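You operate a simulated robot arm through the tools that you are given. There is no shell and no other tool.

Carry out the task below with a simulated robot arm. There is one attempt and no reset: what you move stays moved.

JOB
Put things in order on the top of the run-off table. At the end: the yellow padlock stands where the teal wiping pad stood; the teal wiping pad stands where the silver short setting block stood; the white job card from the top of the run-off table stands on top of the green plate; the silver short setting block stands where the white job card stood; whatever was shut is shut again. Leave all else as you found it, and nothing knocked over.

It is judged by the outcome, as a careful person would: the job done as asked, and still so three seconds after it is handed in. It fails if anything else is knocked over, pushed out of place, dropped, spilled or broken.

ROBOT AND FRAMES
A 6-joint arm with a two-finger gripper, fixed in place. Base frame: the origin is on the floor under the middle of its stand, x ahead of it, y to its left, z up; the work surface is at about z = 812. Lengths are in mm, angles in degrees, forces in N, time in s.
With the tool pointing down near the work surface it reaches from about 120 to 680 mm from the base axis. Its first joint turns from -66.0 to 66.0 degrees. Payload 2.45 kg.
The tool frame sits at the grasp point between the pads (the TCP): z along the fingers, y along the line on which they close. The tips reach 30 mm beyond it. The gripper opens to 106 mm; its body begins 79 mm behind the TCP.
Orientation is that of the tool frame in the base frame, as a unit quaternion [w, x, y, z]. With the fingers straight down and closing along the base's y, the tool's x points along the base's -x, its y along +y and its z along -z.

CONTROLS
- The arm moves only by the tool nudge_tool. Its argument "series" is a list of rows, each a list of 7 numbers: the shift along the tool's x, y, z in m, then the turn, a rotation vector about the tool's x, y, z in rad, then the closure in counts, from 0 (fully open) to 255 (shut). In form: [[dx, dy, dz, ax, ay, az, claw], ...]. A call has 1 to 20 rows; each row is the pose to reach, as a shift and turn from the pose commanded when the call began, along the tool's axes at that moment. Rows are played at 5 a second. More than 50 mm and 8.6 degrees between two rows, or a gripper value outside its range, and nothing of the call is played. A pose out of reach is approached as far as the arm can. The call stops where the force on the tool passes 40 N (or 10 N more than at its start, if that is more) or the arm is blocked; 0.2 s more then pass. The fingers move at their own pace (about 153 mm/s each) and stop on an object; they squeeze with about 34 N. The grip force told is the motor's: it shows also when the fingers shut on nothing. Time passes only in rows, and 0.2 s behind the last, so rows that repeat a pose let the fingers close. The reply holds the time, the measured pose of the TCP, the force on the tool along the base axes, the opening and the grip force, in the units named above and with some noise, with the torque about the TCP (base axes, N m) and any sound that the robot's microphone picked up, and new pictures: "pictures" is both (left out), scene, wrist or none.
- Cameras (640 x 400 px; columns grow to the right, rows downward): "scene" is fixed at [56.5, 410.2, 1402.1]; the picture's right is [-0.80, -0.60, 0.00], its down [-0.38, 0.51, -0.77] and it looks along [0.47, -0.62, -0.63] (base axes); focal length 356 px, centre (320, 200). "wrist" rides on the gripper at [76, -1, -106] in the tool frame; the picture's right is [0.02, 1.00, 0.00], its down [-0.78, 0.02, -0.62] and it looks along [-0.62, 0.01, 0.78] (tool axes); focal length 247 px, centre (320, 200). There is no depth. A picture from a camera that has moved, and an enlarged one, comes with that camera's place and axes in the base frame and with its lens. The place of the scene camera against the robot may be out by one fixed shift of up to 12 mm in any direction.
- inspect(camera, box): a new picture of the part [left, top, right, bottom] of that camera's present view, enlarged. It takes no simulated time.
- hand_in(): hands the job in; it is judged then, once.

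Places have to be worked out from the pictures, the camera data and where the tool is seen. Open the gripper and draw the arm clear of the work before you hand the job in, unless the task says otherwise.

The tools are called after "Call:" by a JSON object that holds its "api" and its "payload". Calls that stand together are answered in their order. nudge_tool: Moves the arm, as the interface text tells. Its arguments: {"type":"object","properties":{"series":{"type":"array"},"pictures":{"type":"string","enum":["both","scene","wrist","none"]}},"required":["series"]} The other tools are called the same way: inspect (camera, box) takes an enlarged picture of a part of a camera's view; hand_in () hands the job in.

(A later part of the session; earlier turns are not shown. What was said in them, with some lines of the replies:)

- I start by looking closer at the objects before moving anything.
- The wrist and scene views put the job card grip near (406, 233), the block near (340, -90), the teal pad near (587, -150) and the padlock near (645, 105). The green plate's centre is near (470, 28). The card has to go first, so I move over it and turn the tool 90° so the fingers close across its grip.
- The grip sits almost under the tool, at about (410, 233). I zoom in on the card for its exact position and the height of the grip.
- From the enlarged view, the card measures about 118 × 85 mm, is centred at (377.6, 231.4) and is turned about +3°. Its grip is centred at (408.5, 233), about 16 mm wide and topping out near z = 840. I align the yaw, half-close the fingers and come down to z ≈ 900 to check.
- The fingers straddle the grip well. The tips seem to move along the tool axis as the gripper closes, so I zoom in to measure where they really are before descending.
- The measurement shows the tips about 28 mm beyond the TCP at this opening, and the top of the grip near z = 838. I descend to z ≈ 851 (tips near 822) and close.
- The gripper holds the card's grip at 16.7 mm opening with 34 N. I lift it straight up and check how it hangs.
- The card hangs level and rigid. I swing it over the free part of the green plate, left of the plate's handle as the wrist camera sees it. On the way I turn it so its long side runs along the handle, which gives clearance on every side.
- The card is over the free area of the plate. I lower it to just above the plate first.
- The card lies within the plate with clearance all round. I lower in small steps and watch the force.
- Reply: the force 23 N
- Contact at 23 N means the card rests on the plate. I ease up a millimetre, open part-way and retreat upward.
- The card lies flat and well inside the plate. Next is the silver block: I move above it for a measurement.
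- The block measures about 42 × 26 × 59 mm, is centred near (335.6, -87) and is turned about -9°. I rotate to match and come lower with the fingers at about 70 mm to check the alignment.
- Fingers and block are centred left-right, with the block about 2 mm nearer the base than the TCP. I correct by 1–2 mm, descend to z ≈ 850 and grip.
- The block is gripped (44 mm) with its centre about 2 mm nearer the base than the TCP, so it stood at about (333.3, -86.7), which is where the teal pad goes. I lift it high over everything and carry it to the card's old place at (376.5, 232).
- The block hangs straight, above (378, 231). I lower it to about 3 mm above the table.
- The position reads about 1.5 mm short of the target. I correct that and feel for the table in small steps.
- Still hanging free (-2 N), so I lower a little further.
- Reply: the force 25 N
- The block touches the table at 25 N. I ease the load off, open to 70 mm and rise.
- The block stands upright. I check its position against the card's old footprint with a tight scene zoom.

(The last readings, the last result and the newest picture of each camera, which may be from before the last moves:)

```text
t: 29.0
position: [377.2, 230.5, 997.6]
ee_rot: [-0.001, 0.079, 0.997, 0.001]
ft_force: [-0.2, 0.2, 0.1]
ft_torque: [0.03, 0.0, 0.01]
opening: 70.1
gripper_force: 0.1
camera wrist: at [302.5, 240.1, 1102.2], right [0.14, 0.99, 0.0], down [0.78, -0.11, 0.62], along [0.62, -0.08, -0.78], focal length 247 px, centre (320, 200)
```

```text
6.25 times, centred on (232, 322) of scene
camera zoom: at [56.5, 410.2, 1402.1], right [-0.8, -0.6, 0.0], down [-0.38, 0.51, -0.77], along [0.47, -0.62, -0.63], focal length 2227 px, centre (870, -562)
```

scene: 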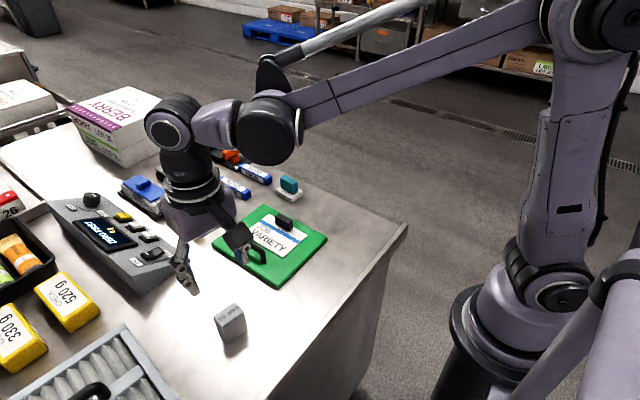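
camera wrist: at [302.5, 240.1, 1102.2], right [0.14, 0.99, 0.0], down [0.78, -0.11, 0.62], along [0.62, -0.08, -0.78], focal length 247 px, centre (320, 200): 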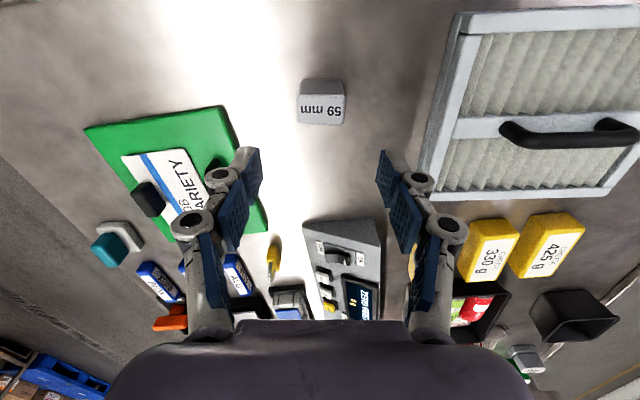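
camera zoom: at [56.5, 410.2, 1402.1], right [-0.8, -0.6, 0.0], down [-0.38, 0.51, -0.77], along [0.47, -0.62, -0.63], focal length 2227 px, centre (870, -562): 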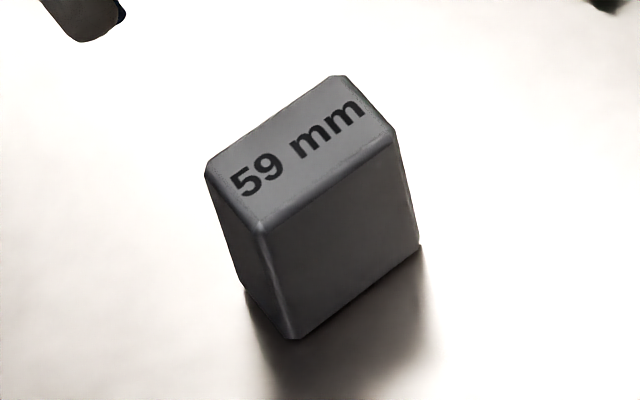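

Reading both cameras, the block is within a few millimetres of where the card's centre was, and it stands upright. Now the teal pad, which I place near (552, -128): I move above it with the gripper open.

Call:
{"api": "nudge_tool", "payload": {"series": [[-0.0191, -0.0272, 0, 0, 0, 0, 60], [-0.0383, -0.0543, 0, 0, 0, 0, 0], [-0.0574, -0.0815, 0, 0, 0, 0, 0], [-0.0766, -0.1087, 0, 0, 0, 0, 0], [-0.0957, -0.1359, 0, 0, 0, 0, 0], [-0.1148, -0.163, 0, 0, 0, 0, 0], [-0.134, -0.1902, 0, 0, 0, 0, 0], [-0.1531, -0.2174, 0, 0, 0, 0, 0], [-0.1723, -0.2446, 0, 0, 0, 0, 0], [-0.1914, -0.2717, 0.01, 0, 0, 0, 0], [-0.2106, -0.2989, 0.02, 0, 0, 0, 0], [-0.2297, -0.3261, 0.03, 0, 0, 0, 0], [-0.2297, -0.3261, 0.03, 0, 0, 0, 0]], "pictures": "both"}}

Call:
{"api": "inspect", "payload": {"camera": "wrist", "box": [240, 60, 400, 200]}}

Call:
{"api": "inspect", "payload": {"camera": "scene", "box": [250, 160, 330, 220]}}

```text
t: 31.8
position: [552.4, -127.2, 967.7]
ee_rot: [0.0, 0.079, 0.997, 0.0]
ft_force: [0.2, -0.2, -0.3]
ft_torque: [0.0, 0.0, 0.02]
opening: 106.1
gripper_force: 0.1
camera wrist: at [477.0, -117.4, 1072.8], right [0.14, 0.99, 0.0], down [0.78, -0.11, 0.62], along [0.62, -0.08, -0.78], focal length 247 px, centre (320, 200)
```

scene: 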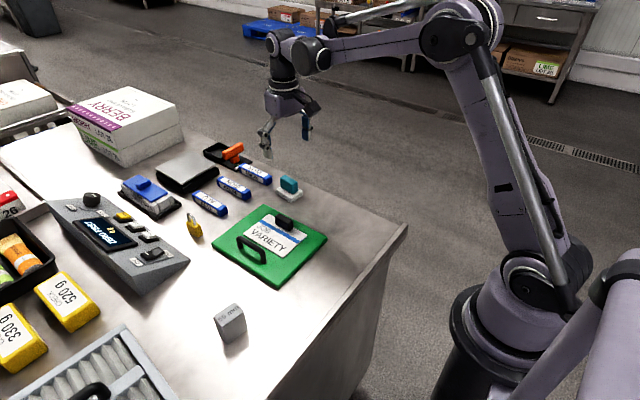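
wrist: 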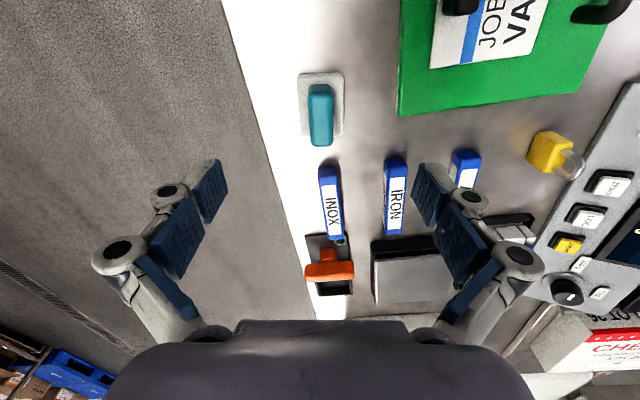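

```text
2.86 times, centred on (320, 130) of wrist
camera zoom: at [477.0, -117.4, 1072.8], right [0.14, 0.99, 0.0], down [0.78, -0.11, 0.62], along [0.62, -0.08, -0.78], focal length 706 px, centre (320, 400)
```

zoom: 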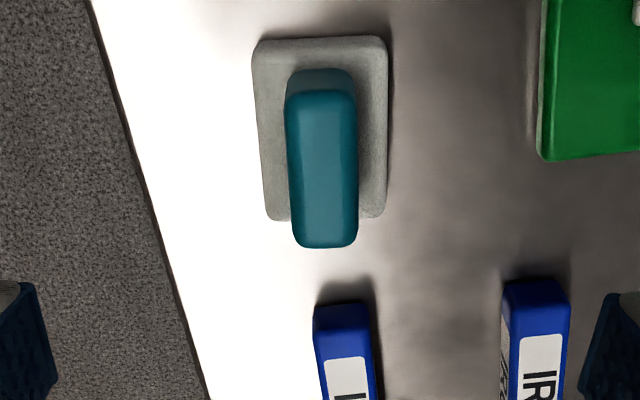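

```text
6.67 times, centred on (290, 190) of scene
camera zoom: at [56.6, 410.1, 1402.1], right [-0.8, -0.6, 0.0], down [-0.38, 0.51, -0.77], along [0.47, -0.62, -0.63], focal length 2376 px, centre (520, 267)
```

zoom: 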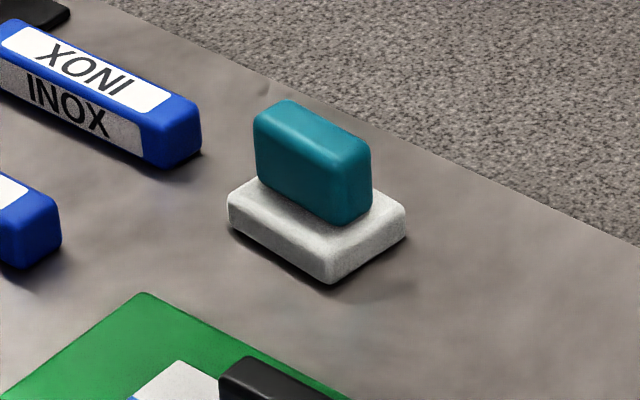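

The pad measures about 62 × 44 mm, with a teal grip about 22 mm wide that tops out near z = 855. It sits about 5 mm ahead of the TCP and is turned about -6°. I align with it and come down to z ≈ 900 with a 60 mm opening.

Call:
{"api": "nudge_tool", "payload": {"series": [[-0.0024, 0.001, 0.02, 0, 0, -0.029, 60], [-0.0048, 0.0019, 0.04, 0, 0, -0.058, 110], [-0.0048, 0.0019, 0.055, 0, 0, -0.058, 110], [-0.0048, 0.0019, 0.065, 0, 0, -0.058, 110], [-0.0048, 0.0019, 0.065, 0, 0, -0.058, 110]], "pictures": "wrist"}}

Call:
{"api": "inspect", "payload": {"camera": "wrist", "box": [220, 70, 420, 220]}}

```text
t: 33.0
position: [557.8, -126.4, 902.6]
ee_rot: [0.0, 0.051, 0.999, 0.002]
ft_force: [0.2, -0.1, 0.3]
ft_torque: [0.0, 0.03, -0.03]
opening: 60.4
gripper_force: 0.1
camera wrist: at [481.6, -121.5, 1007.9], right [0.08, 1.0, 0.0], down [0.78, -0.06, 0.62], along [0.62, -0.05, -0.78], focal length 247 px, centre (320, 200)
```

wrist: 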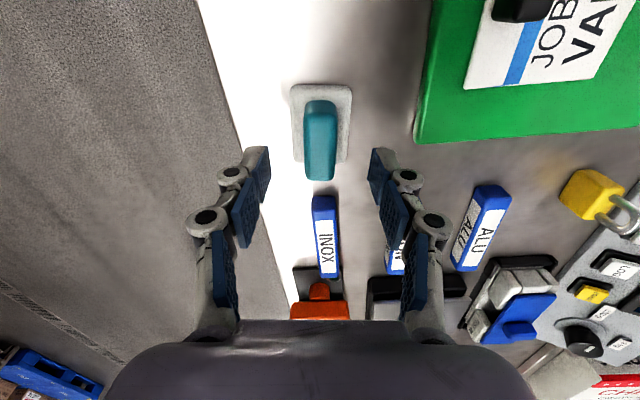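

```text
2.67 times, centred on (320, 145) of wrist
camera zoom: at [481.6, -121.5, 1007.9], right [0.08, 1.0, 0.0], down [0.78, -0.06, 0.62], along [0.62, -0.05, -0.78], focal length 659 px, centre (320, 347)
```

zoom: 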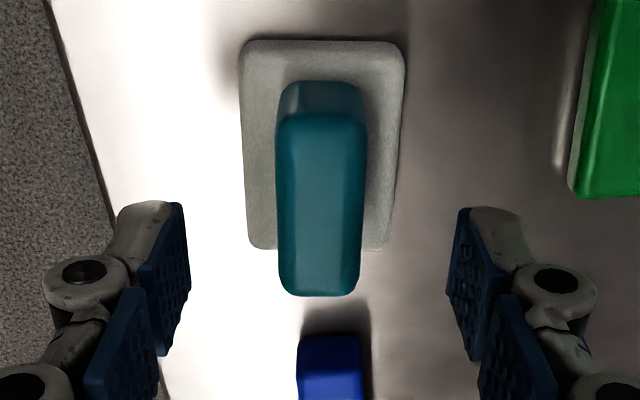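

The alignment is good: the pad's centre is within 1 mm of the TCP, so it stood at about (557, -126.8). I descend to z ≈ 858 and close on the teal grip.

Call:
{"api": "nudge_tool", "payload": {"series": [[0, 0, 0.02, 0, 0, 0, 110], [0, 0, 0.035, 0, 0, 0, 110], [0, 0, 0.044, 0, 0, 0, 110], [0, 0, 0.044, 0, 0, 0, 170], [0, 0, 0.044, 0, 0, 0, 255], [0, 0, 0.044, 0, 0, 0, 255], [0, 0, 0.044, 0, 0, 0, 255]], "pictures": "both"}}

Call:
{"api": "inspect", "payload": {"camera": "wrist", "box": [220, 70, 420, 250]}}

```text
t: 34.6
position: [557.8, -126.3, 860.3]
ee_rot: [0.0, 0.051, 0.999, 0.0]
ft_force: [0.4, 0.9, 6.9]
ft_torque: [-0.01, -0.14, -0.01]
opening: 20.9
gripper_force: 34.3
camera wrist: at [482.6, -120.6, 965.1], right [0.08, 1.0, 0.0], down [0.78, -0.06, 0.62], along [0.62, -0.05, -0.78], focal length 247 px, centre (320, 200)
```

scene: 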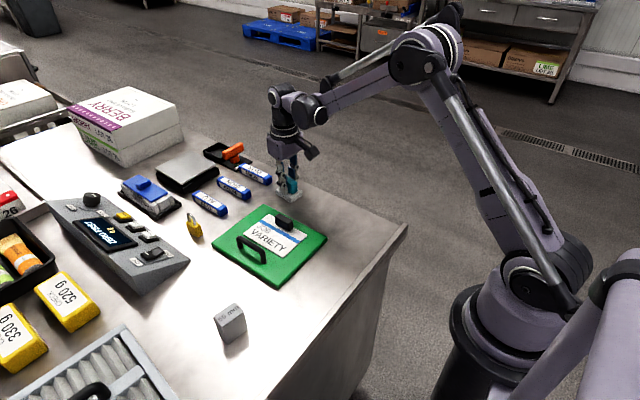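
wrist: 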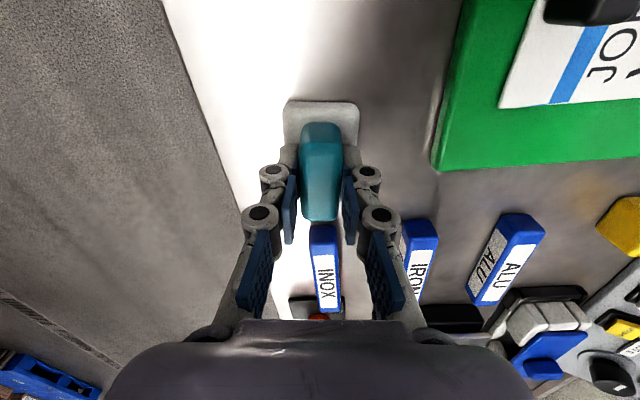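

```text
2.22 times, centred on (320, 160) of wrist
camera zoom: at [482.6, -120.6, 965.1], right [0.08, 1.0, 0.0], down [0.78, -0.06, 0.62], along [0.62, -0.05, -0.78], focal length 549 px, centre (320, 289)
```

zoom: 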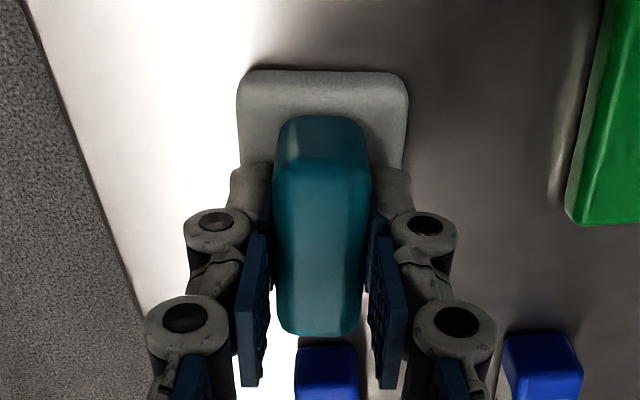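

The pad is gripped at 20.9 mm, with the tips lightly on the base plate at 7 N. I lift it and carry it to where the silver block stood, (333.3, -86.7).

Call:
{"api": "nudge_tool", "payload": {"series": [[0, 0, -0.01, 0, 0, 0, 255], [0, 0, -0.03, 0, 0, 0, 255], [0, 0, -0.055, 0, 0, 0, 255], [0, 0, -0.08, 0, 0, 0, 255], [0.0283, 0.0021, -0.08, 0, 0, 0, 255], [0.0567, 0.0043, -0.08, 0, 0, 0, 255], [0.085, 0.0064, -0.08, 0, 0, 0, 255], [0.1133, 0.0086, -0.08, 0, 0, 0, 255], [0.1416, 0.0107, -0.08, 0, 0, 0, 255], [0.17, 0.0128, -0.08, 0, 0, 0, 255], [0.1983, 0.015, -0.08, 0, 0, 0, 255], [0.2266, 0.0171, -0.08, 0, 0, 0, 255], [0.2266, 0.0171, -0.08, 0, 0, 0, 255]], "pictures": "both"}}

```text
t: 37.4
position: [335.1, -83.2, 939.7]
ee_rot: [0.0, 0.051, 0.999, 0.001]
ft_force: [1.0, 0.2, 0.9]
ft_torque: [0.03, 0.04, -0.05]
opening: 20.9
gripper_force: 34.1
camera wrist: at [258.0, -78.1, 1044.4], right [0.08, 1.0, 0.0], down [0.78, -0.06, 0.62], along [0.62, -0.05, -0.78], focal length 247 px, centre (320, 200)
```

scene: 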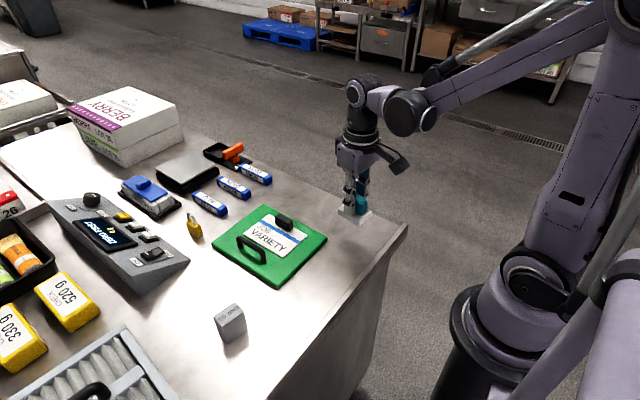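
wrist: 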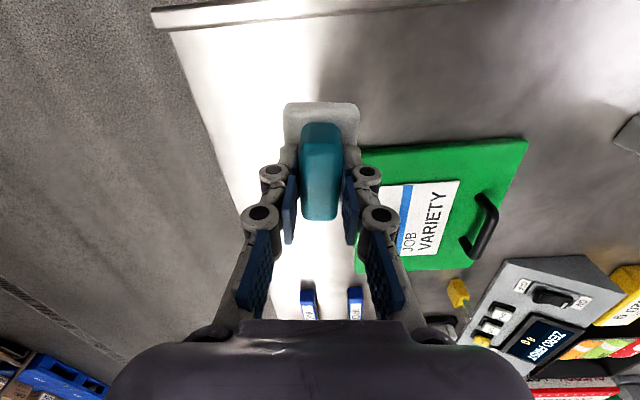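

The pad is above its target. I lower it to about 4 mm above the table with a 1 mm lateral correction.

Call:
{"api": "nudge_tool", "payload": {"series": [[0, -0.001, 0.02, 0, 0, 0, 255], [0, -0.001, 0.045, 0, 0, 0, 255], [0, -0.001, 0.065, 0, 0, 0, 255], [0, -0.001, 0.076, 0, 0, 0, 255], [0, -0.001, 0.076, 0, 0, 0, 255]], "pictures": "both"}}

Call:
{"api": "inspect", "payload": {"camera": "scene", "box": [310, 190, 420, 270]}}

```text
t: 38.6
position: [335.8, -85.9, 863.7]
ee_rot: [-0.001, 0.05, 0.999, 0.001]
ft_force: [-0.2, -0.3, -0.1]
ft_torque: [0.0, 0.02, 0.03]
opening: 21.0
gripper_force: 33.8
camera wrist: at [260.1, -80.5, 967.3], right [0.08, 1.0, 0.0], down [0.78, -0.06, 0.62], along [0.62, -0.05, -0.78], focal length 247 px, centre (320, 200)
```

scene: 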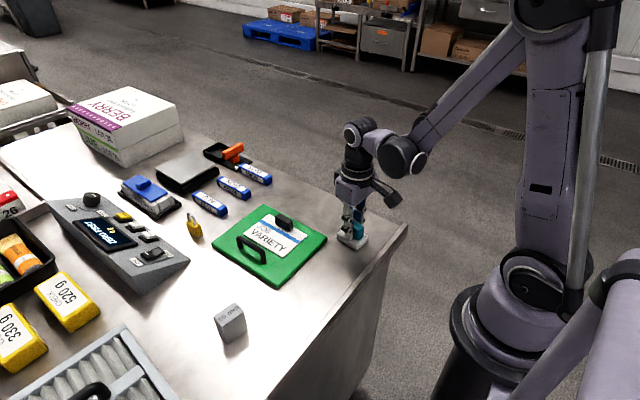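
wrist: 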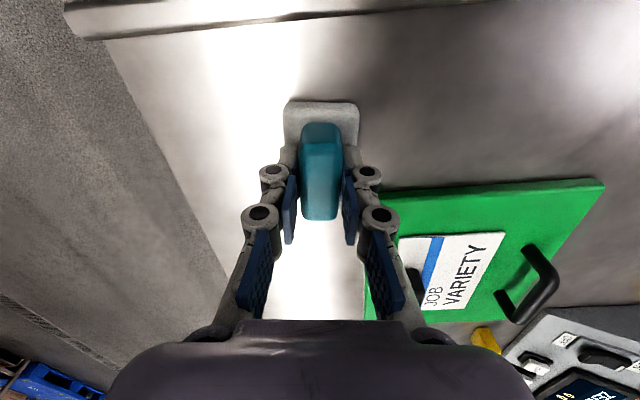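

```text
5.00 times, centred on (365, 230) of scene
camera zoom: at [56.5, 410.2, 1402.1], right [-0.8, -0.6, 0.0], down [-0.38, 0.51, -0.77], along [0.47, -0.62, -0.63], focal length 1782 px, centre (95, 50)
```

zoom: 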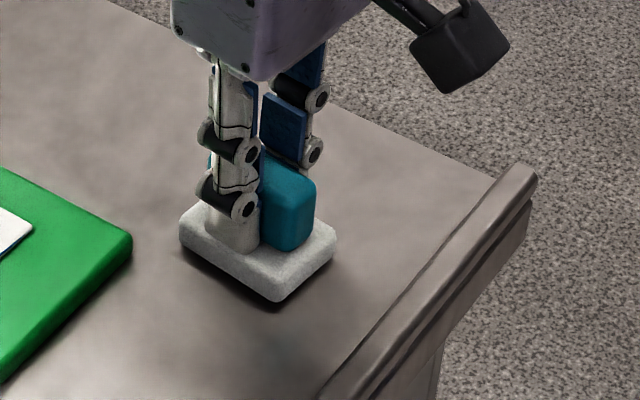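

The scene view puts the pad within about 2 mm of the block's old footprint. I feel for the table in small steps.

Call:
{"api": "nudge_tool", "payload": {"series": [[0, 0, 0.001, 0, 0, 0, 255], [0, 0, 0.002, 0, 0, 0, 255], [0, 0, 0.003, 0, 0, 0, 255], [0, 0, 0.0035, 0, 0, 0, 255], [0, 0, 0.0035, 0, 0, 0, 255]], "pictures": "none"}}

```text
t: 39.8
position: [334.8, -86.7, 859.2]
ee_rot: [0.0, 0.05, 0.999, 0.0]
ft_force: [-0.8, -1.3, 1.9]
ft_torque: [0.01, -0.05, 0.0]
opening: 21.1
gripper_force: 33.6
```

Call:
{"api": "nudge_tool", "payload": {"series": [[0, 0, 0.0005, 0, 0, 0, 255], [0, 0, 0.0005, 0, 0, 0, 255]], "pictures": "none"}}

```text
t: 40.4
position: [335.3, -86.5, 860.0]
ee_rot: [0.001, 0.05, 0.999, 0.001]
ft_force: [0.5, 0.0, 8.7]
ft_torque: [-0.03, -0.16, -0.01]
opening: 20.7
gripper_force: 34.3
```

The force has risen to 8.7 N, so the pad is on the table. I open to about 60 mm and rise.

Call:
{"api": "nudge_tool", "payload": {"series": [[0, 0, 0, 0, 0, 0, 200], [0, 0, 0, 0, 0, 0, 140], [0, 0, 0, 0, 0, 0, 110], [0, 0, -0.001, 0, 0, 0, 110], [0, 0, -0.03, 0, 0, 0, 110], [0, 0, -0.07, 0, 0, 0, 110], [0, 0, -0.11, 0, 0, 0, 110], [0, 0, -0.11, 0, 0, 0, 110]], "pictures": "both"}}

Call:
{"api": "inspect", "payload": {"camera": "scene", "box": [310, 190, 420, 270]}}

Call:
{"api": "inspect", "payload": {"camera": "wrist", "box": [240, 60, 400, 200]}}

Call:
{"api": "inspect", "payload": {"camera": "scene", "box": [160, 190, 240, 250]}}

```text
t: 42.2
position: [334.6, -87.9, 965.2]
ee_rot: [0.0, 0.05, 0.999, 0.001]
ft_force: [0.2, -0.1, -0.3]
ft_torque: [0.01, -0.02, 0.03]
opening: 60.5
gripper_force: 0.2
camera wrist: at [257.5, -81.9, 1071.6], right [0.08, 1.0, 0.0], down [0.78, -0.06, 0.62], along [0.62, -0.05, -0.78], focal length 247 px, centre (320, 200)
```

scene: 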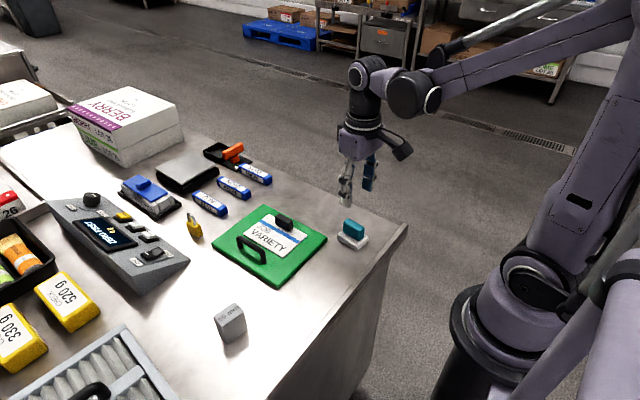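
wrist: 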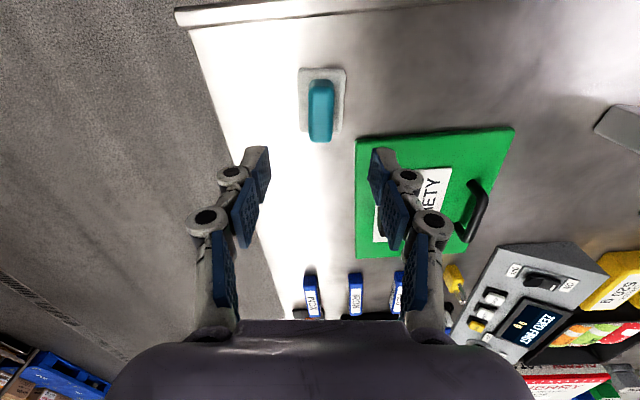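

```text
5.00 times, centred on (365, 230) of scene
camera zoom: at [56.5, 410.2, 1402.1], right [-0.8, -0.6, 0.0], down [-0.38, 0.51, -0.77], along [0.47, -0.62, -0.63], focal length 1782 px, centre (95, 50)
```

zoom: 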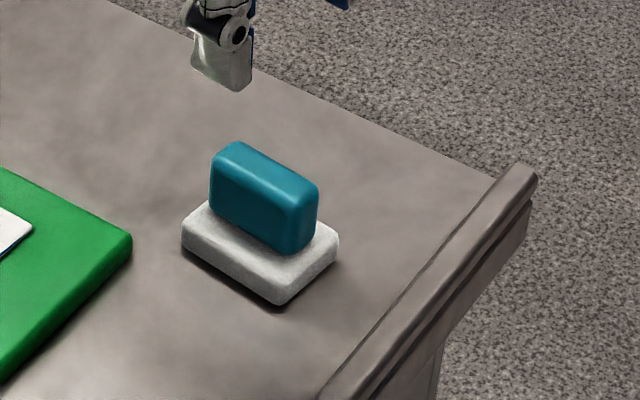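

```text
2.86 times, centred on (320, 130) of wrist
camera zoom: at [257.5, -81.9, 1071.6], right [0.08, 1.0, 0.0], down [0.78, -0.06, 0.62], along [0.62, -0.05, -0.78], focal length 706 px, centre (320, 400)
```

zoom: 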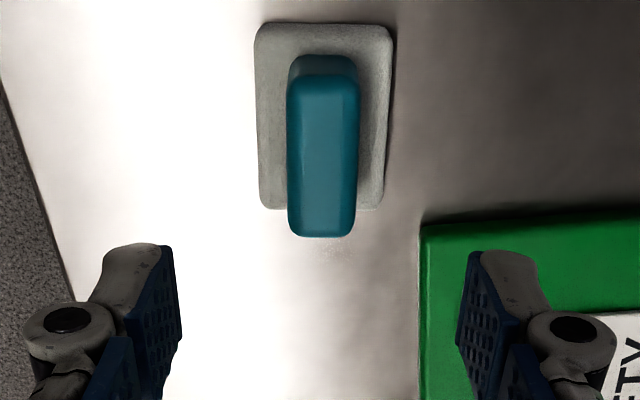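

```text
6.67 times, centred on (200, 220) of scene
camera zoom: at [56.5, 410.2, 1402.1], right [-0.8, -0.6, 0.0], down [-0.38, 0.51, -0.77], along [0.47, -0.62, -0.63], focal length 2376 px, centre (1120, 67)
```

zoom: 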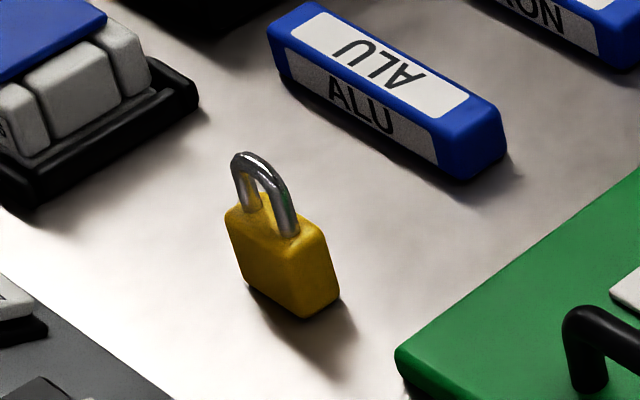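

The teal pad stands cleanly where the block was. Last is the padlock, near (632, 110): I move above it and turn the tool square.

Call:
{"api": "nudge_tool", "payload": {"series": [[-0.024, 0.0203, 0, 0, 0, -0.0093, 110], [-0.048, 0.0407, 0, 0, 0, -0.0186, 60], [-0.072, 0.061, 0, 0, 0, -0.0279, 0], [-0.096, 0.0813, 0, 0, 0, -0.0372, 0], [-0.12, 0.1017, 0, 0, 0, -0.0465, 0], [-0.1441, 0.122, 0, 0, 0, -0.0558, 0], [-0.1681, 0.1424, 0, 0, 0, -0.0651, 0], [-0.1921, 0.1627, 0, 0, 0, -0.0744, 0], [-0.2161, 0.183, 0, 0, 0, -0.0837, 0], [-0.2401, 0.2034, 0, 0, 0, -0.093, 0], [-0.2641, 0.2237, 0, 0, 0, -0.1015, 0], [-0.2641, 0.2237, 0, 0, 0, -0.1015, 0]], "pictures": "both"}}

Call:
{"api": "inspect", "payload": {"camera": "wrist", "box": [240, 50, 400, 190]}}

```text
t: 44.8
position: [618.7, 111.0, 971.2]
ee_rot: [0.0, -0.001, 1.0, 0.0]
ft_force: [0.2, 0.3, 0.0]
ft_torque: [0.01, -0.02, 0.0]
opening: 105.9
gripper_force: 0.0
camera wrist: at [541.8, 109.3, 1076.4], right [-0.02, 1.0, 0.0], down [0.78, 0.02, 0.62], along [0.62, 0.01, -0.78], focal length 247 px, centre (320, 200)
```

scene: 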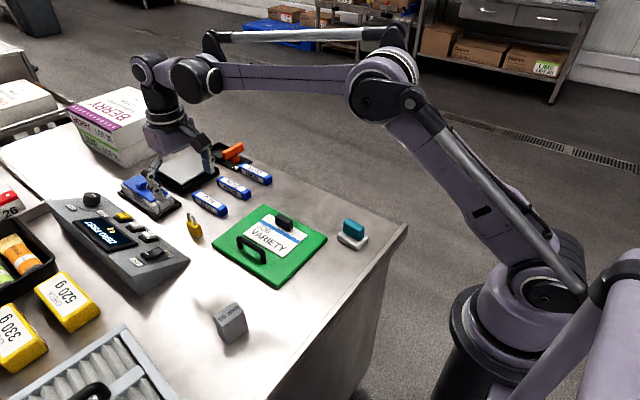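
wrist: 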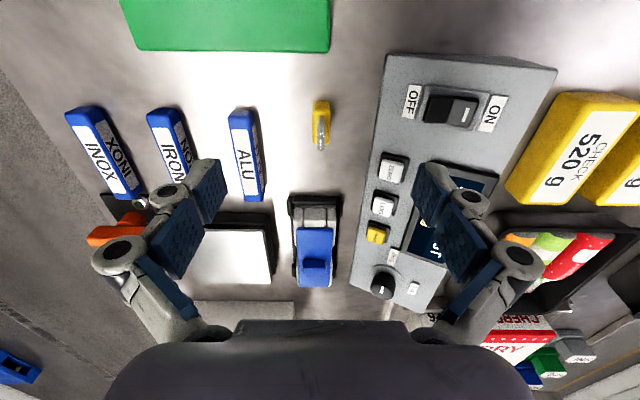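

```text
2.86 times, centred on (320, 120) of wrist
camera zoom: at [541.8, 109.3, 1076.4], right [-0.02, 1.0, 0.0], down [0.78, 0.02, 0.62], along [0.62, 0.01, -0.78], focal length 706 px, centre (320, 429)
```

zoom: 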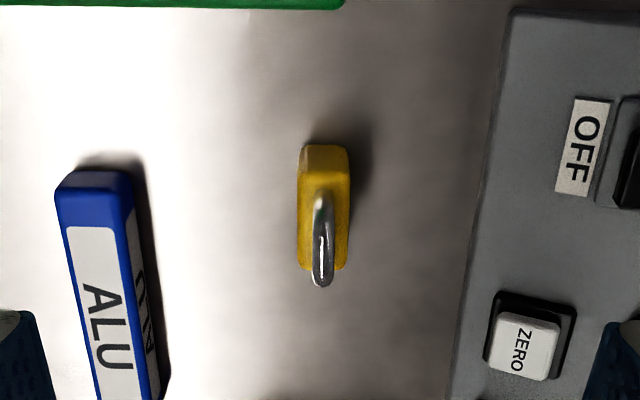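

The padlock stands square, with its body about 36 mm along x and 18 mm thick in y, centred near (638, 112.5). Its body top is near z = 838. I half-close to about 46 mm, shift over it and come down to z ≈ 900 to check.

Call:
{"api": "nudge_tool", "payload": {"series": [[-0.006, 0.0006, 0.015, 0, 0, 0, 60], [-0.013, 0.0013, 0.035, 0, 0, 0, 110], [-0.0196, 0.002, 0.055, 0, 0, 0, 145], [-0.0196, 0.002, 0.07, 0, 0, 0, 145], [-0.0196, 0.002, 0.07, 0, 0, 0, 145]], "pictures": "both"}}

Call:
{"api": "inspect", "payload": {"camera": "wrist", "box": [220, 60, 420, 220]}}

Call:
{"api": "inspect", "payload": {"camera": "scene", "box": [130, 150, 250, 260]}}

```text
t: 46.0
position: [639.8, 111.6, 900.8]
ee_rot: [0.001, 0.0, 1.0, 0.001]
ft_force: [-0.1, 0.9, 0.1]
ft_torque: [-0.02, -0.03, -0.01]
opening: 45.7
gripper_force: 0.1
camera wrist: at [563.3, 109.1, 1005.5], right [-0.02, 1.0, 0.0], down [0.78, 0.02, 0.62], along [0.62, 0.01, -0.78], focal length 247 px, centre (320, 200)
```

scene: 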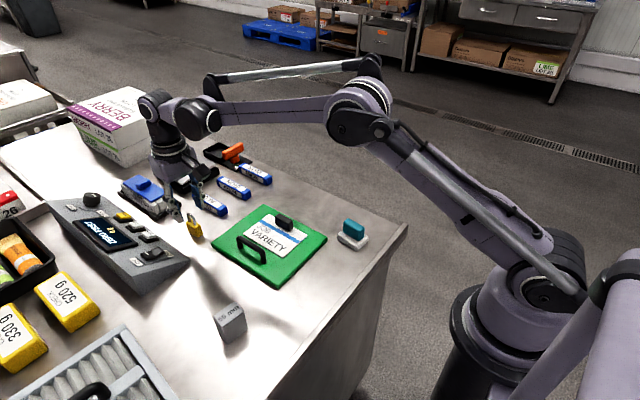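
wrist: 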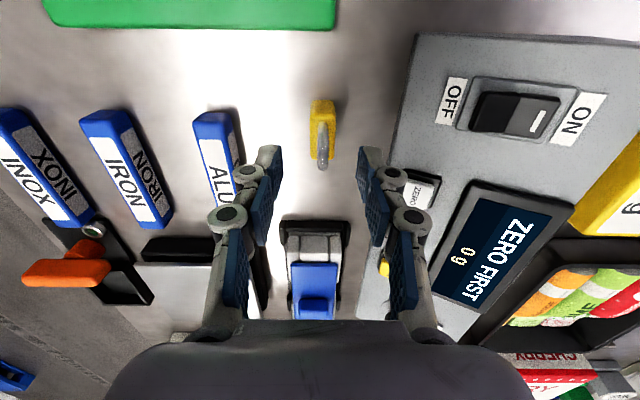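

```text
2.50 times, centred on (320, 140) of wrist
camera zoom: at [563.3, 109.1, 1005.5], right [-0.02, 1.0, 0.0], down [0.78, 0.02, 0.62], along [0.62, 0.01, -0.78], focal length 617 px, centre (320, 350)
```

zoom: 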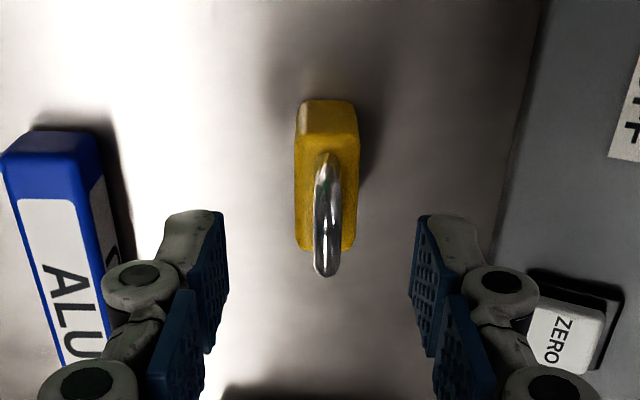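

```text
3.64 times, centred on (190, 205) of scene
camera zoom: at [56.5, 410.2, 1402.1], right [-0.8, -0.6, 0.0], down [-0.38, 0.51, -0.77], along [0.47, -0.62, -0.63], focal length 1296 px, centre (793, 182)
```

zoom: 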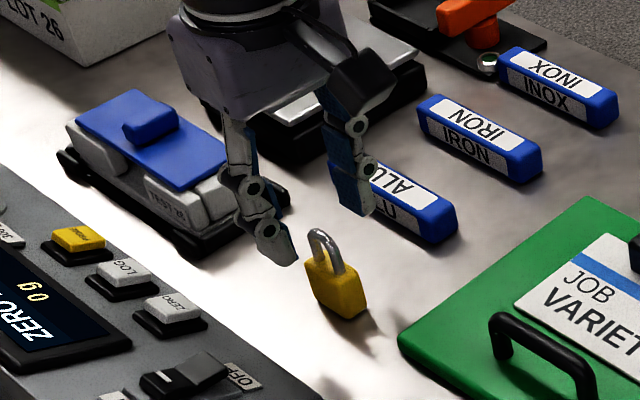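

The padlock is about 2 mm nearer the base and 2 mm to +y of the TCP, and the fingers clear the ALU block and the console. I correct, descend to z ≈ 850 and close.

Call:
{"api": "nudge_tool", "payload": {"series": [[0.002, 0.0018, 0, 0, 0, 0, 145], [0.002, 0.0018, 0.02, 0, 0, 0, 145], [0.002, 0.0018, 0.038, 0, 0, 0, 145], [0.002, 0.0018, 0.05, 0, 0, 0, 145], [0.002, 0.0018, 0.05, 0, 0, 0, 180], [0.002, 0.0018, 0.05, 0, 0, 0, 255], [0.002, 0.0018, 0.05, 0, 0, 0, 255], [0.002, 0.0018, 0.05, 0, 0, 0, 255]], "pictures": "both"}}

Call:
{"api": "inspect", "payload": {"camera": "wrist", "box": [220, 60, 420, 240]}}

Call:
{"api": "inspect", "payload": {"camera": "scene", "box": [130, 150, 250, 260]}}

```text
t: 47.8
position: [639.5, 113.6, 848.7]
ee_rot: [0.0, 0.0, 1.0, 0.0]
ft_force: [0.0, -0.4, -0.1]
ft_torque: [0.0, 0.0, 0.0]
opening: 17.1
gripper_force: 33.7
camera wrist: at [562.9, 110.5, 953.9], right [-0.02, 1.0, 0.0], down [0.78, 0.02, 0.62], along [0.62, 0.01, -0.78], focal length 247 px, centre (320, 200)
```

scene: 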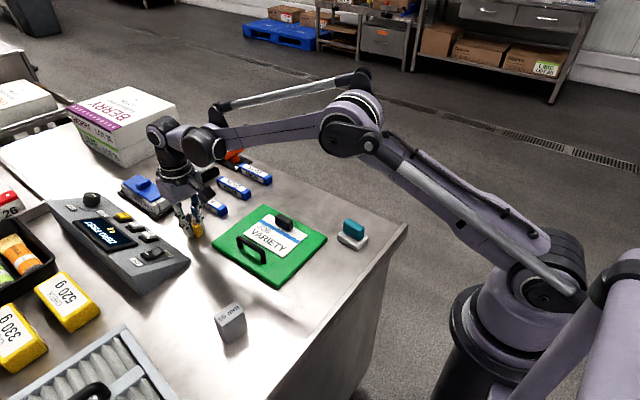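
wrist: 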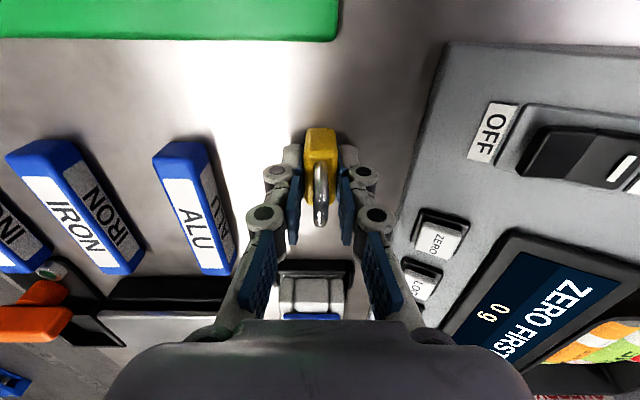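

```text
2.22 times, centred on (320, 150) of wrist
camera zoom: at [562.9, 110.5, 953.9], right [-0.02, 1.0, 0.0], down [0.78, 0.02, 0.62], along [0.62, 0.01, -0.78], focal length 549 px, centre (320, 311)
```

zoom: 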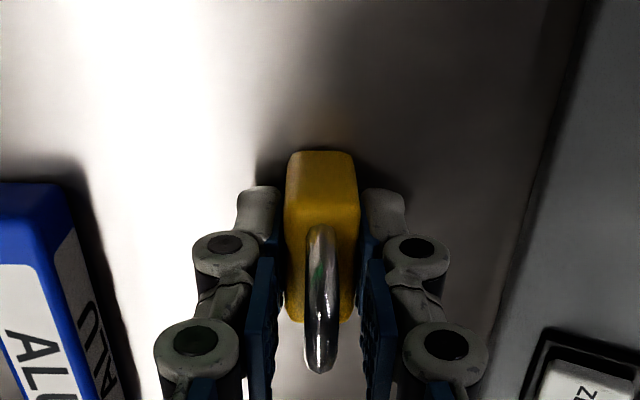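

```text
3.64 times, centred on (190, 205) of scene
camera zoom: at [56.6, 410.2, 1402.1], right [-0.8, -0.6, 0.0], down [-0.38, 0.51, -0.77], along [0.47, -0.62, -0.63], focal length 1296 px, centre (793, 182)
```

zoom: 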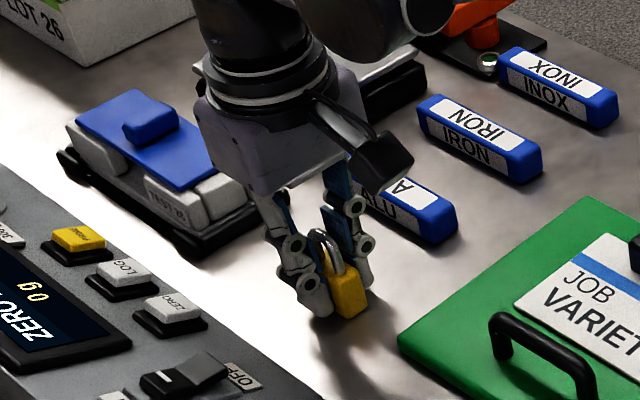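

The padlock body is gripped at 17.1 mm, centred on the TCP. I lift it 100 mm and carry it over to where the teal pad stood, (557, -126.8).

Call:
{"api": "nudge_tool", "payload": {"series": [[0, 0, -0.01, 0, 0, 0, 255], [0, 0, -0.035, 0, 0, 0, 255], [0, 0, -0.07, 0, 0, 0, 255], [0, 0, -0.1, 0, 0, 0, 255], [0.0091, -0.0266, -0.1, 0, 0, 0, 255], [0.0181, -0.0532, -0.1, 0, 0, 0, 255], [0.0272, -0.0797, -0.1, 0, 0, 0, 255], [0.0362, -0.1063, -0.1, 0, 0, 0, 255], [0.0453, -0.1329, -0.1, 0, 0, 0, 255], [0.0543, -0.1595, -0.1, 0, 0, 0, 255], [0.0634, -0.186, -0.1, 0, 0, 0, 255], [0.0724, -0.2126, -0.1, 0, 0, 0, 255], [0.0815, -0.2392, -0.1, 0, 0, 0, 255], [0.0815, -0.2392, -0.1, 0, 0, 0, 255]], "pictures": "both"}}

```text
t: 50.8
position: [557.0, -127.2, 949.2]
ee_rot: [0.001, 0.0, 1.0, 0.001]
ft_force: [-0.3, -0.6, -1.6]
ft_torque: [0.02, -0.01, -0.01]
opening: 17.1
gripper_force: 34.3
camera wrist: at [481.8, -128.9, 1055.2], right [-0.02, 1.0, 0.0], down [0.78, 0.02, 0.62], along [0.62, 0.01, -0.78], focal length 247 px, centre (320, 200)
```

scene: 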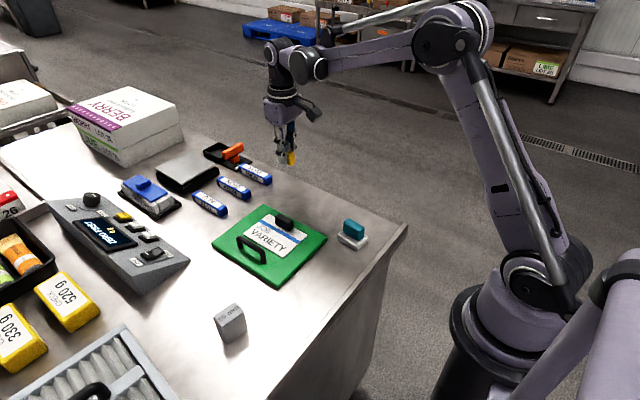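
wrist: 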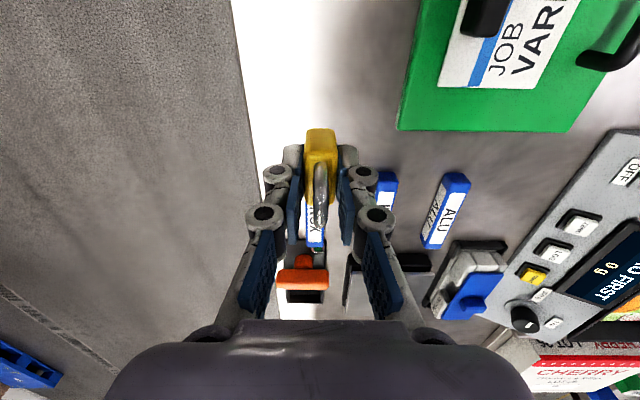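

The tool reads (557, -127.2), right over the target. I lower it to about 4 mm above the table.

Call:
{"api": "nudge_tool", "payload": {"series": [[0, 0.0005, 0.025, 0, 0, 0, 255], [0, 0.0005, 0.05, 0, 0, 0, 255], [0, 0.0005, 0.075, 0, 0, 0, 255], [0, 0.0005, 0.09, 0, 0, 0, 255], [0, 0.0005, 0.096, 0, 0, 0, 255], [0, 0.0005, 0.096, 0, 0, 0, 255]], "pictures": "both"}}

Call:
{"api": "inspect", "payload": {"camera": "scene", "box": [250, 160, 330, 220]}}

```text
t: 52.2
position: [556.8, -124.5, 852.7]
ee_rot: [0.0, -0.001, 1.0, 0.001]
ft_force: [0.2, 0.2, -1.6]
ft_torque: [-0.01, -0.04, 0.03]
opening: 17.3
gripper_force: 34.0
camera wrist: at [480.7, -127.2, 957.9], right [-0.02, 1.0, 0.0], down [0.78, 0.02, 0.62], along [0.62, 0.01, -0.78], focal length 247 px, centre (320, 200)
```

scene: 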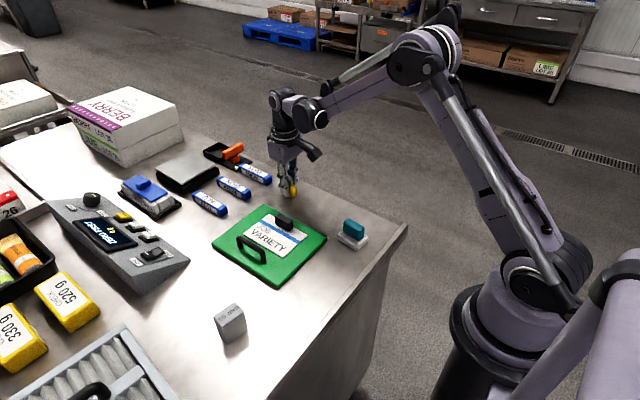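
wrist: 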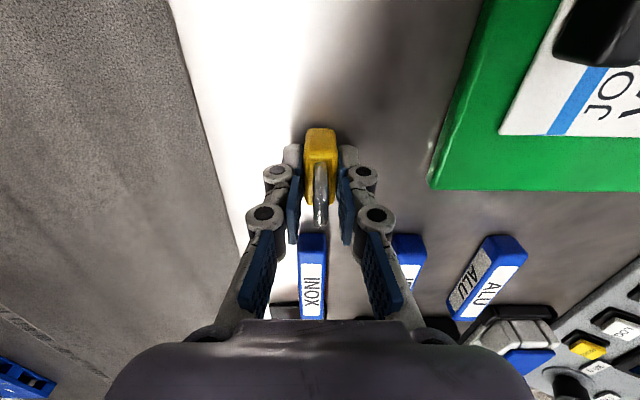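

```text
6.67 times, centred on (290, 190) of scene
camera zoom: at [56.5, 410.2, 1402.1], right [-0.8, -0.6, 0.0], down [-0.38, 0.51, -0.77], along [0.47, -0.62, -0.63], focal length 2376 px, centre (520, 267)
```

zoom: 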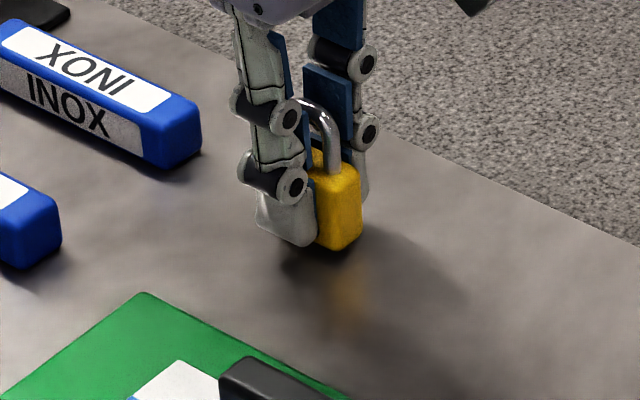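

The padlock hovers over the middle of the old pad footprint. I feel for the table.

Call:
{"api": "nudge_tool", "payload": {"series": [[0, 0, 0.001, 0, 0, 0, 255], [0, 0, 0.002, 0, 0, 0, 255], [0, 0, 0.003, 0, 0, 0, 255], [0, 0, 0.0035, 0, 0, 0, 255], [0, 0, 0.0035, 0, 0, 0, 255]], "pictures": "none"}}

```text
t: 53.4
position: [555.9, -126.0, 849.0]
ee_rot: [0.0, 0.0, 1.0, 0.001]
ft_force: [-0.7, -1.0, -2.0]
ft_torque: [0.03, -0.01, 0.05]
opening: 17.2
gripper_force: 34.0
```

Call:
{"api": "nudge_tool", "payload": {"series": [[0, 0, 0.0005, 0, 0, 0, 255], [0, 0, 0.001, 0, 0, 0, 255], [0, 0, 0.001, 0, 0, 0, 255]], "pictures": "none"}}

```text
t: 54.2
position: [556.6, -125.7, 848.9]
ee_rot: [0.0, 0.0, 1.0, 0.0]
ft_force: [-0.2, 0.1, -2.6]
ft_torque: [-0.03, 0.01, -0.02]
opening: 17.1
gripper_force: 33.8
```

Still free at -2.6 N, so I go down another millimetre in small steps.

Call:
{"api": "nudge_tool", "payload": {"series": [[0, 0, 0.0005, 0, 0, 0, 255], [0, 0, 0.001, 0, 0, 0, 255], [0, 0, 0.001, 0, 0, 0, 255]], "pictures": "none"}}

```text
t: 55.0
position: [555.8, -124.3, 849.1]
ee_rot: [0.001, 0.0, 1.0, 0.0]
ft_force: [1.6, -2.4, 9.9]
ft_torque: [-0.07, 0.03, 0.01]
opening: 17.0
gripper_force: 34.0
```

Contact at about 10 N. I release gently, wait a moment and rise straight up.

Call:
{"api": "nudge_tool", "payload": {"series": [[0, 0, 0, 0, 0, 0, 230], [0, 0, 0, 0, 0, 0, 200], [0, 0, 0, 0, 0, 0, 150], [0, 0, 0, 0, 0, 0, 120], [0, 0, -0.01, 0, 0, 0, 120], [0, 0, -0.035, 0, 0, 0, 120], [0, 0, -0.07, 0, 0, 0, 120], [0, 0, -0.11, 0, 0, 0, 120], [0, 0, -0.11, 0, 0, 0, 120]], "pictures": "both"}}

Call:
{"api": "inspect", "payload": {"camera": "scene", "box": [250, 160, 330, 220]}}

Call:
{"api": "inspect", "payload": {"camera": "wrist", "box": [240, 50, 400, 190]}}

```text
t: 57.0
position: [556.3, -123.9, 960.6]
ee_rot: [0.001, 0.0, 1.0, 0.002]
ft_force: [-0.1, 0.2, 0.1]
ft_torque: [0.02, 0.04, 0.01]
opening: 56.2
gripper_force: 0.0
camera wrist: at [480.0, -125.9, 1066.0], right [-0.02, 1.0, 0.0], down [0.78, 0.02, 0.62], along [0.62, 0.01, -0.78], focal length 247 px, centre (320, 200)
```

scene: 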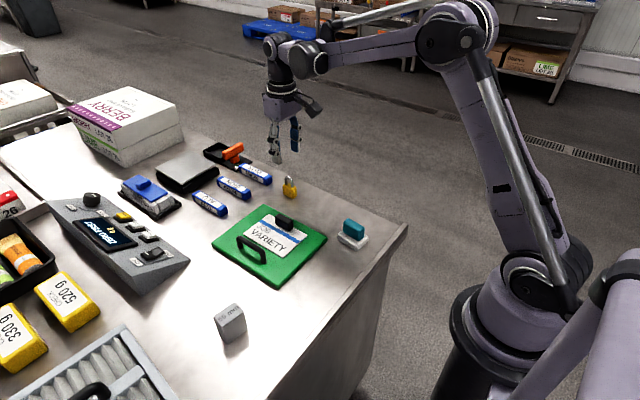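
wrist: 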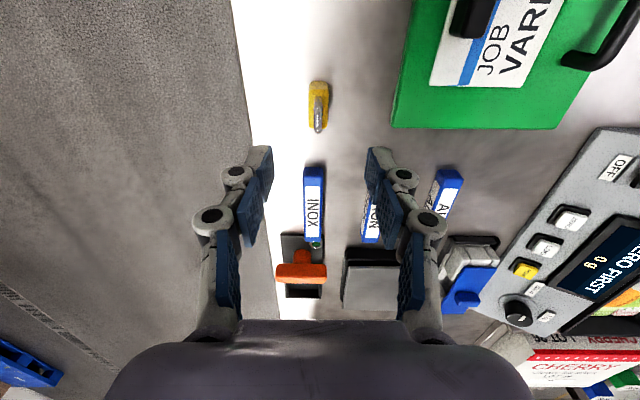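

```text
6.67 times, centred on (290, 190) of scene
camera zoom: at [56.5, 410.2, 1402.1], right [-0.8, -0.6, 0.0], down [-0.38, 0.51, -0.77], along [0.47, -0.62, -0.63], focal length 2376 px, centre (520, 267)
```

zoom: 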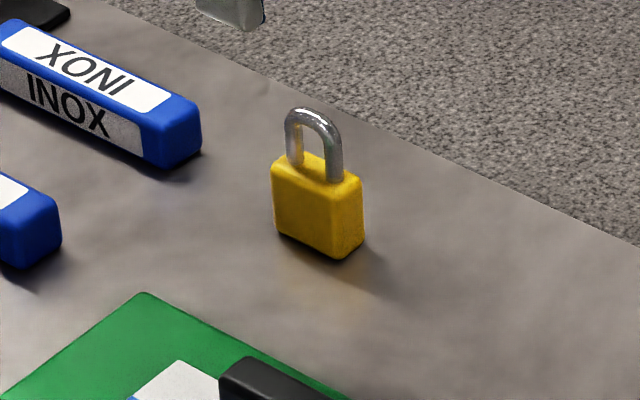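

```text
2.86 times, centred on (320, 120) of wrist
camera zoom: at [480.0, -125.9, 1066.0], right [-0.02, 1.0, 0.0], down [0.78, 0.02, 0.62], along [0.62, 0.01, -0.78], focal length 706 px, centre (320, 429)
```

zoom: 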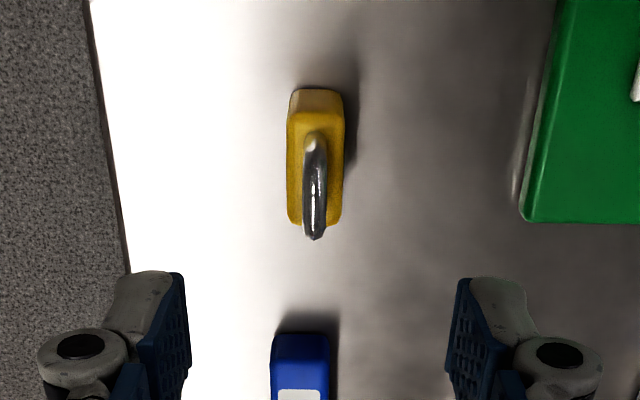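

The padlock stands upright in place. I open the gripper fully and draw the arm back up to about its starting pose, then check the whole table.

Call:
{"api": "nudge_tool", "payload": {"series": [[0, 0, -0.03, 0, 0, 0, 60], [0, 0, -0.06, 0, 0, 0, 0], [0.018, 0.0166, -0.09, 0, 0, 0, 0], [0.036, 0.0332, -0.11, 0, 0, 0, 0], [0.06, 0.0553, -0.13, 0, 0, 0, 0], [0.084, 0.0774, -0.15, 0, 0, 0, 0], [0.108, 0.0995, -0.17, 0, 0, 0, 0], [0.132, 0.1216, -0.185, 0, 0, 0, 0], [0.156, 0.1437, -0.195, 0, 0, 0, 0], [0.18, 0.1658, -0.195, 0, 0, 0, 0], [0.2, 0.1843, -0.195, 0, 0, 0, 0], [0.216, 0.199, -0.195, 0, 0, 0, 0], [0.216, 0.199, -0.195, 0, 0, 0, 0]], "pictures": "both"}}

Call:
{"api": "inspect", "payload": {"camera": "scene", "box": [180, 130, 420, 280]}}

Call:
{"api": "inspect", "payload": {"camera": "wrist", "box": [170, 30, 470, 220]}}

```text
t: 59.8
position: [339.2, 70.4, 1154.5]
ee_rot: [0.0, 0.0, 1.0, 0.002]
ft_force: [-0.2, -0.7, -0.4]
ft_torque: [-0.02, 0.0, 0.02]
opening: 106.2
gripper_force: 0.3
camera wrist: at [262.6, 68.5, 1260.0], right [-0.02, 1.0, 0.0], down [0.78, 0.02, 0.62], along [0.62, 0.01, -0.78], focal length 247 px, centre (320, 200)
```

scene: 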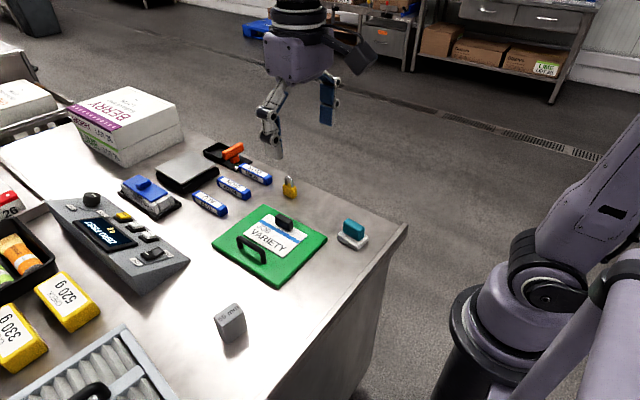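
wrist: 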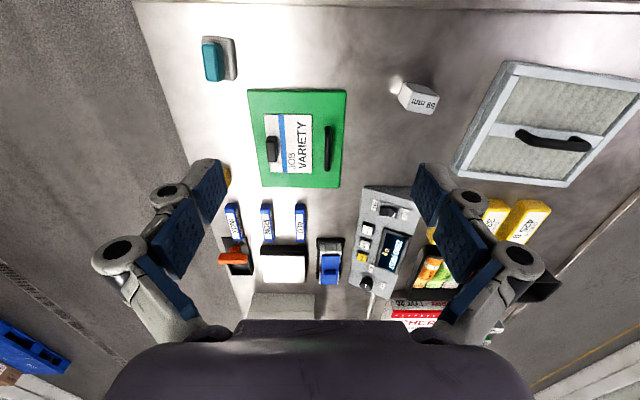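

```text
2.67 times, centred on (300, 205) of scene
camera zoom: at [56.5, 410.2, 1402.1], right [-0.8, -0.6, 0.0], down [-0.38, 0.51, -0.77], along [0.47, -0.62, -0.63], focal length 950 px, centre (373, 187)
```

zoom: 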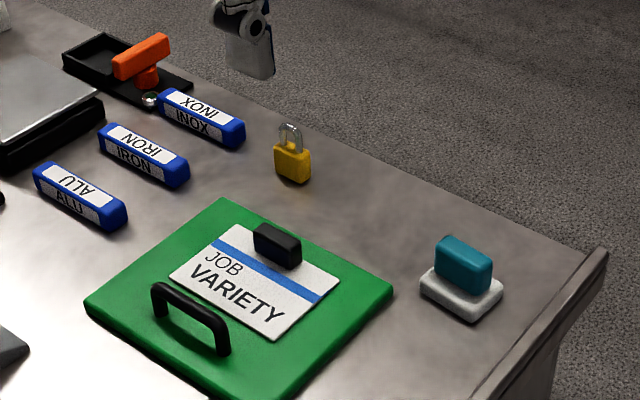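

```text
2.11 times, centred on (320, 125) of wrist
camera zoom: at [262.6, 68.5, 1260.0], right [-0.02, 1.0, 0.0], down [0.78, 0.02, 0.62], along [0.62, 0.01, -0.78], focal length 520 px, centre (320, 358)
```

zoom: 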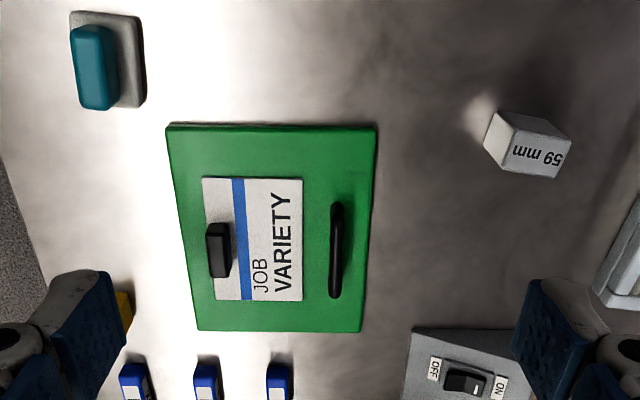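

The final views show:
- **Job card:** flat on the green plate.
- **Silver block:** upright where the card was.
- **Teal pad:** where the block was.
- **Padlock:** upright where the pad was.

Everything else looks unmoved, nothing was opened, and the open gripper is drawn clear, so I hand the job in.

Call:
{"api": "hand_in", "payload": {}}

```text
The job is handed in.
```

The four moves are done and the job is handed in; no verdict has come back yet. Positions below are worked out from the pictures and should be good to a few millimetres.

| Item | Now stands | Position (x, y in mm) |
|---|---|---|
| White job card | flat on the green plate, clear of the plate's handle | about (474, 16) |
| Silver short setting block | where the card stood, upright | about (377, 231) |
| Teal wiping pad | where the block stood | about (334, -87) |
| Yellow padlock | where the teal pad stood, upright | about (556, -126) |

- **Card turned:** I rotated the card about 90° so it fits beside the plate's handle with room on every side.
- **Least certain spot:** the two cameras disagreed slightly on the silver block. It may be up to about 5 mm off the card's old centre.
- **Everything else:** nothing was opened, and I saw nothing else moved or knocked over in the final pictures. The gripper is open and the arm is back near its starting pose.
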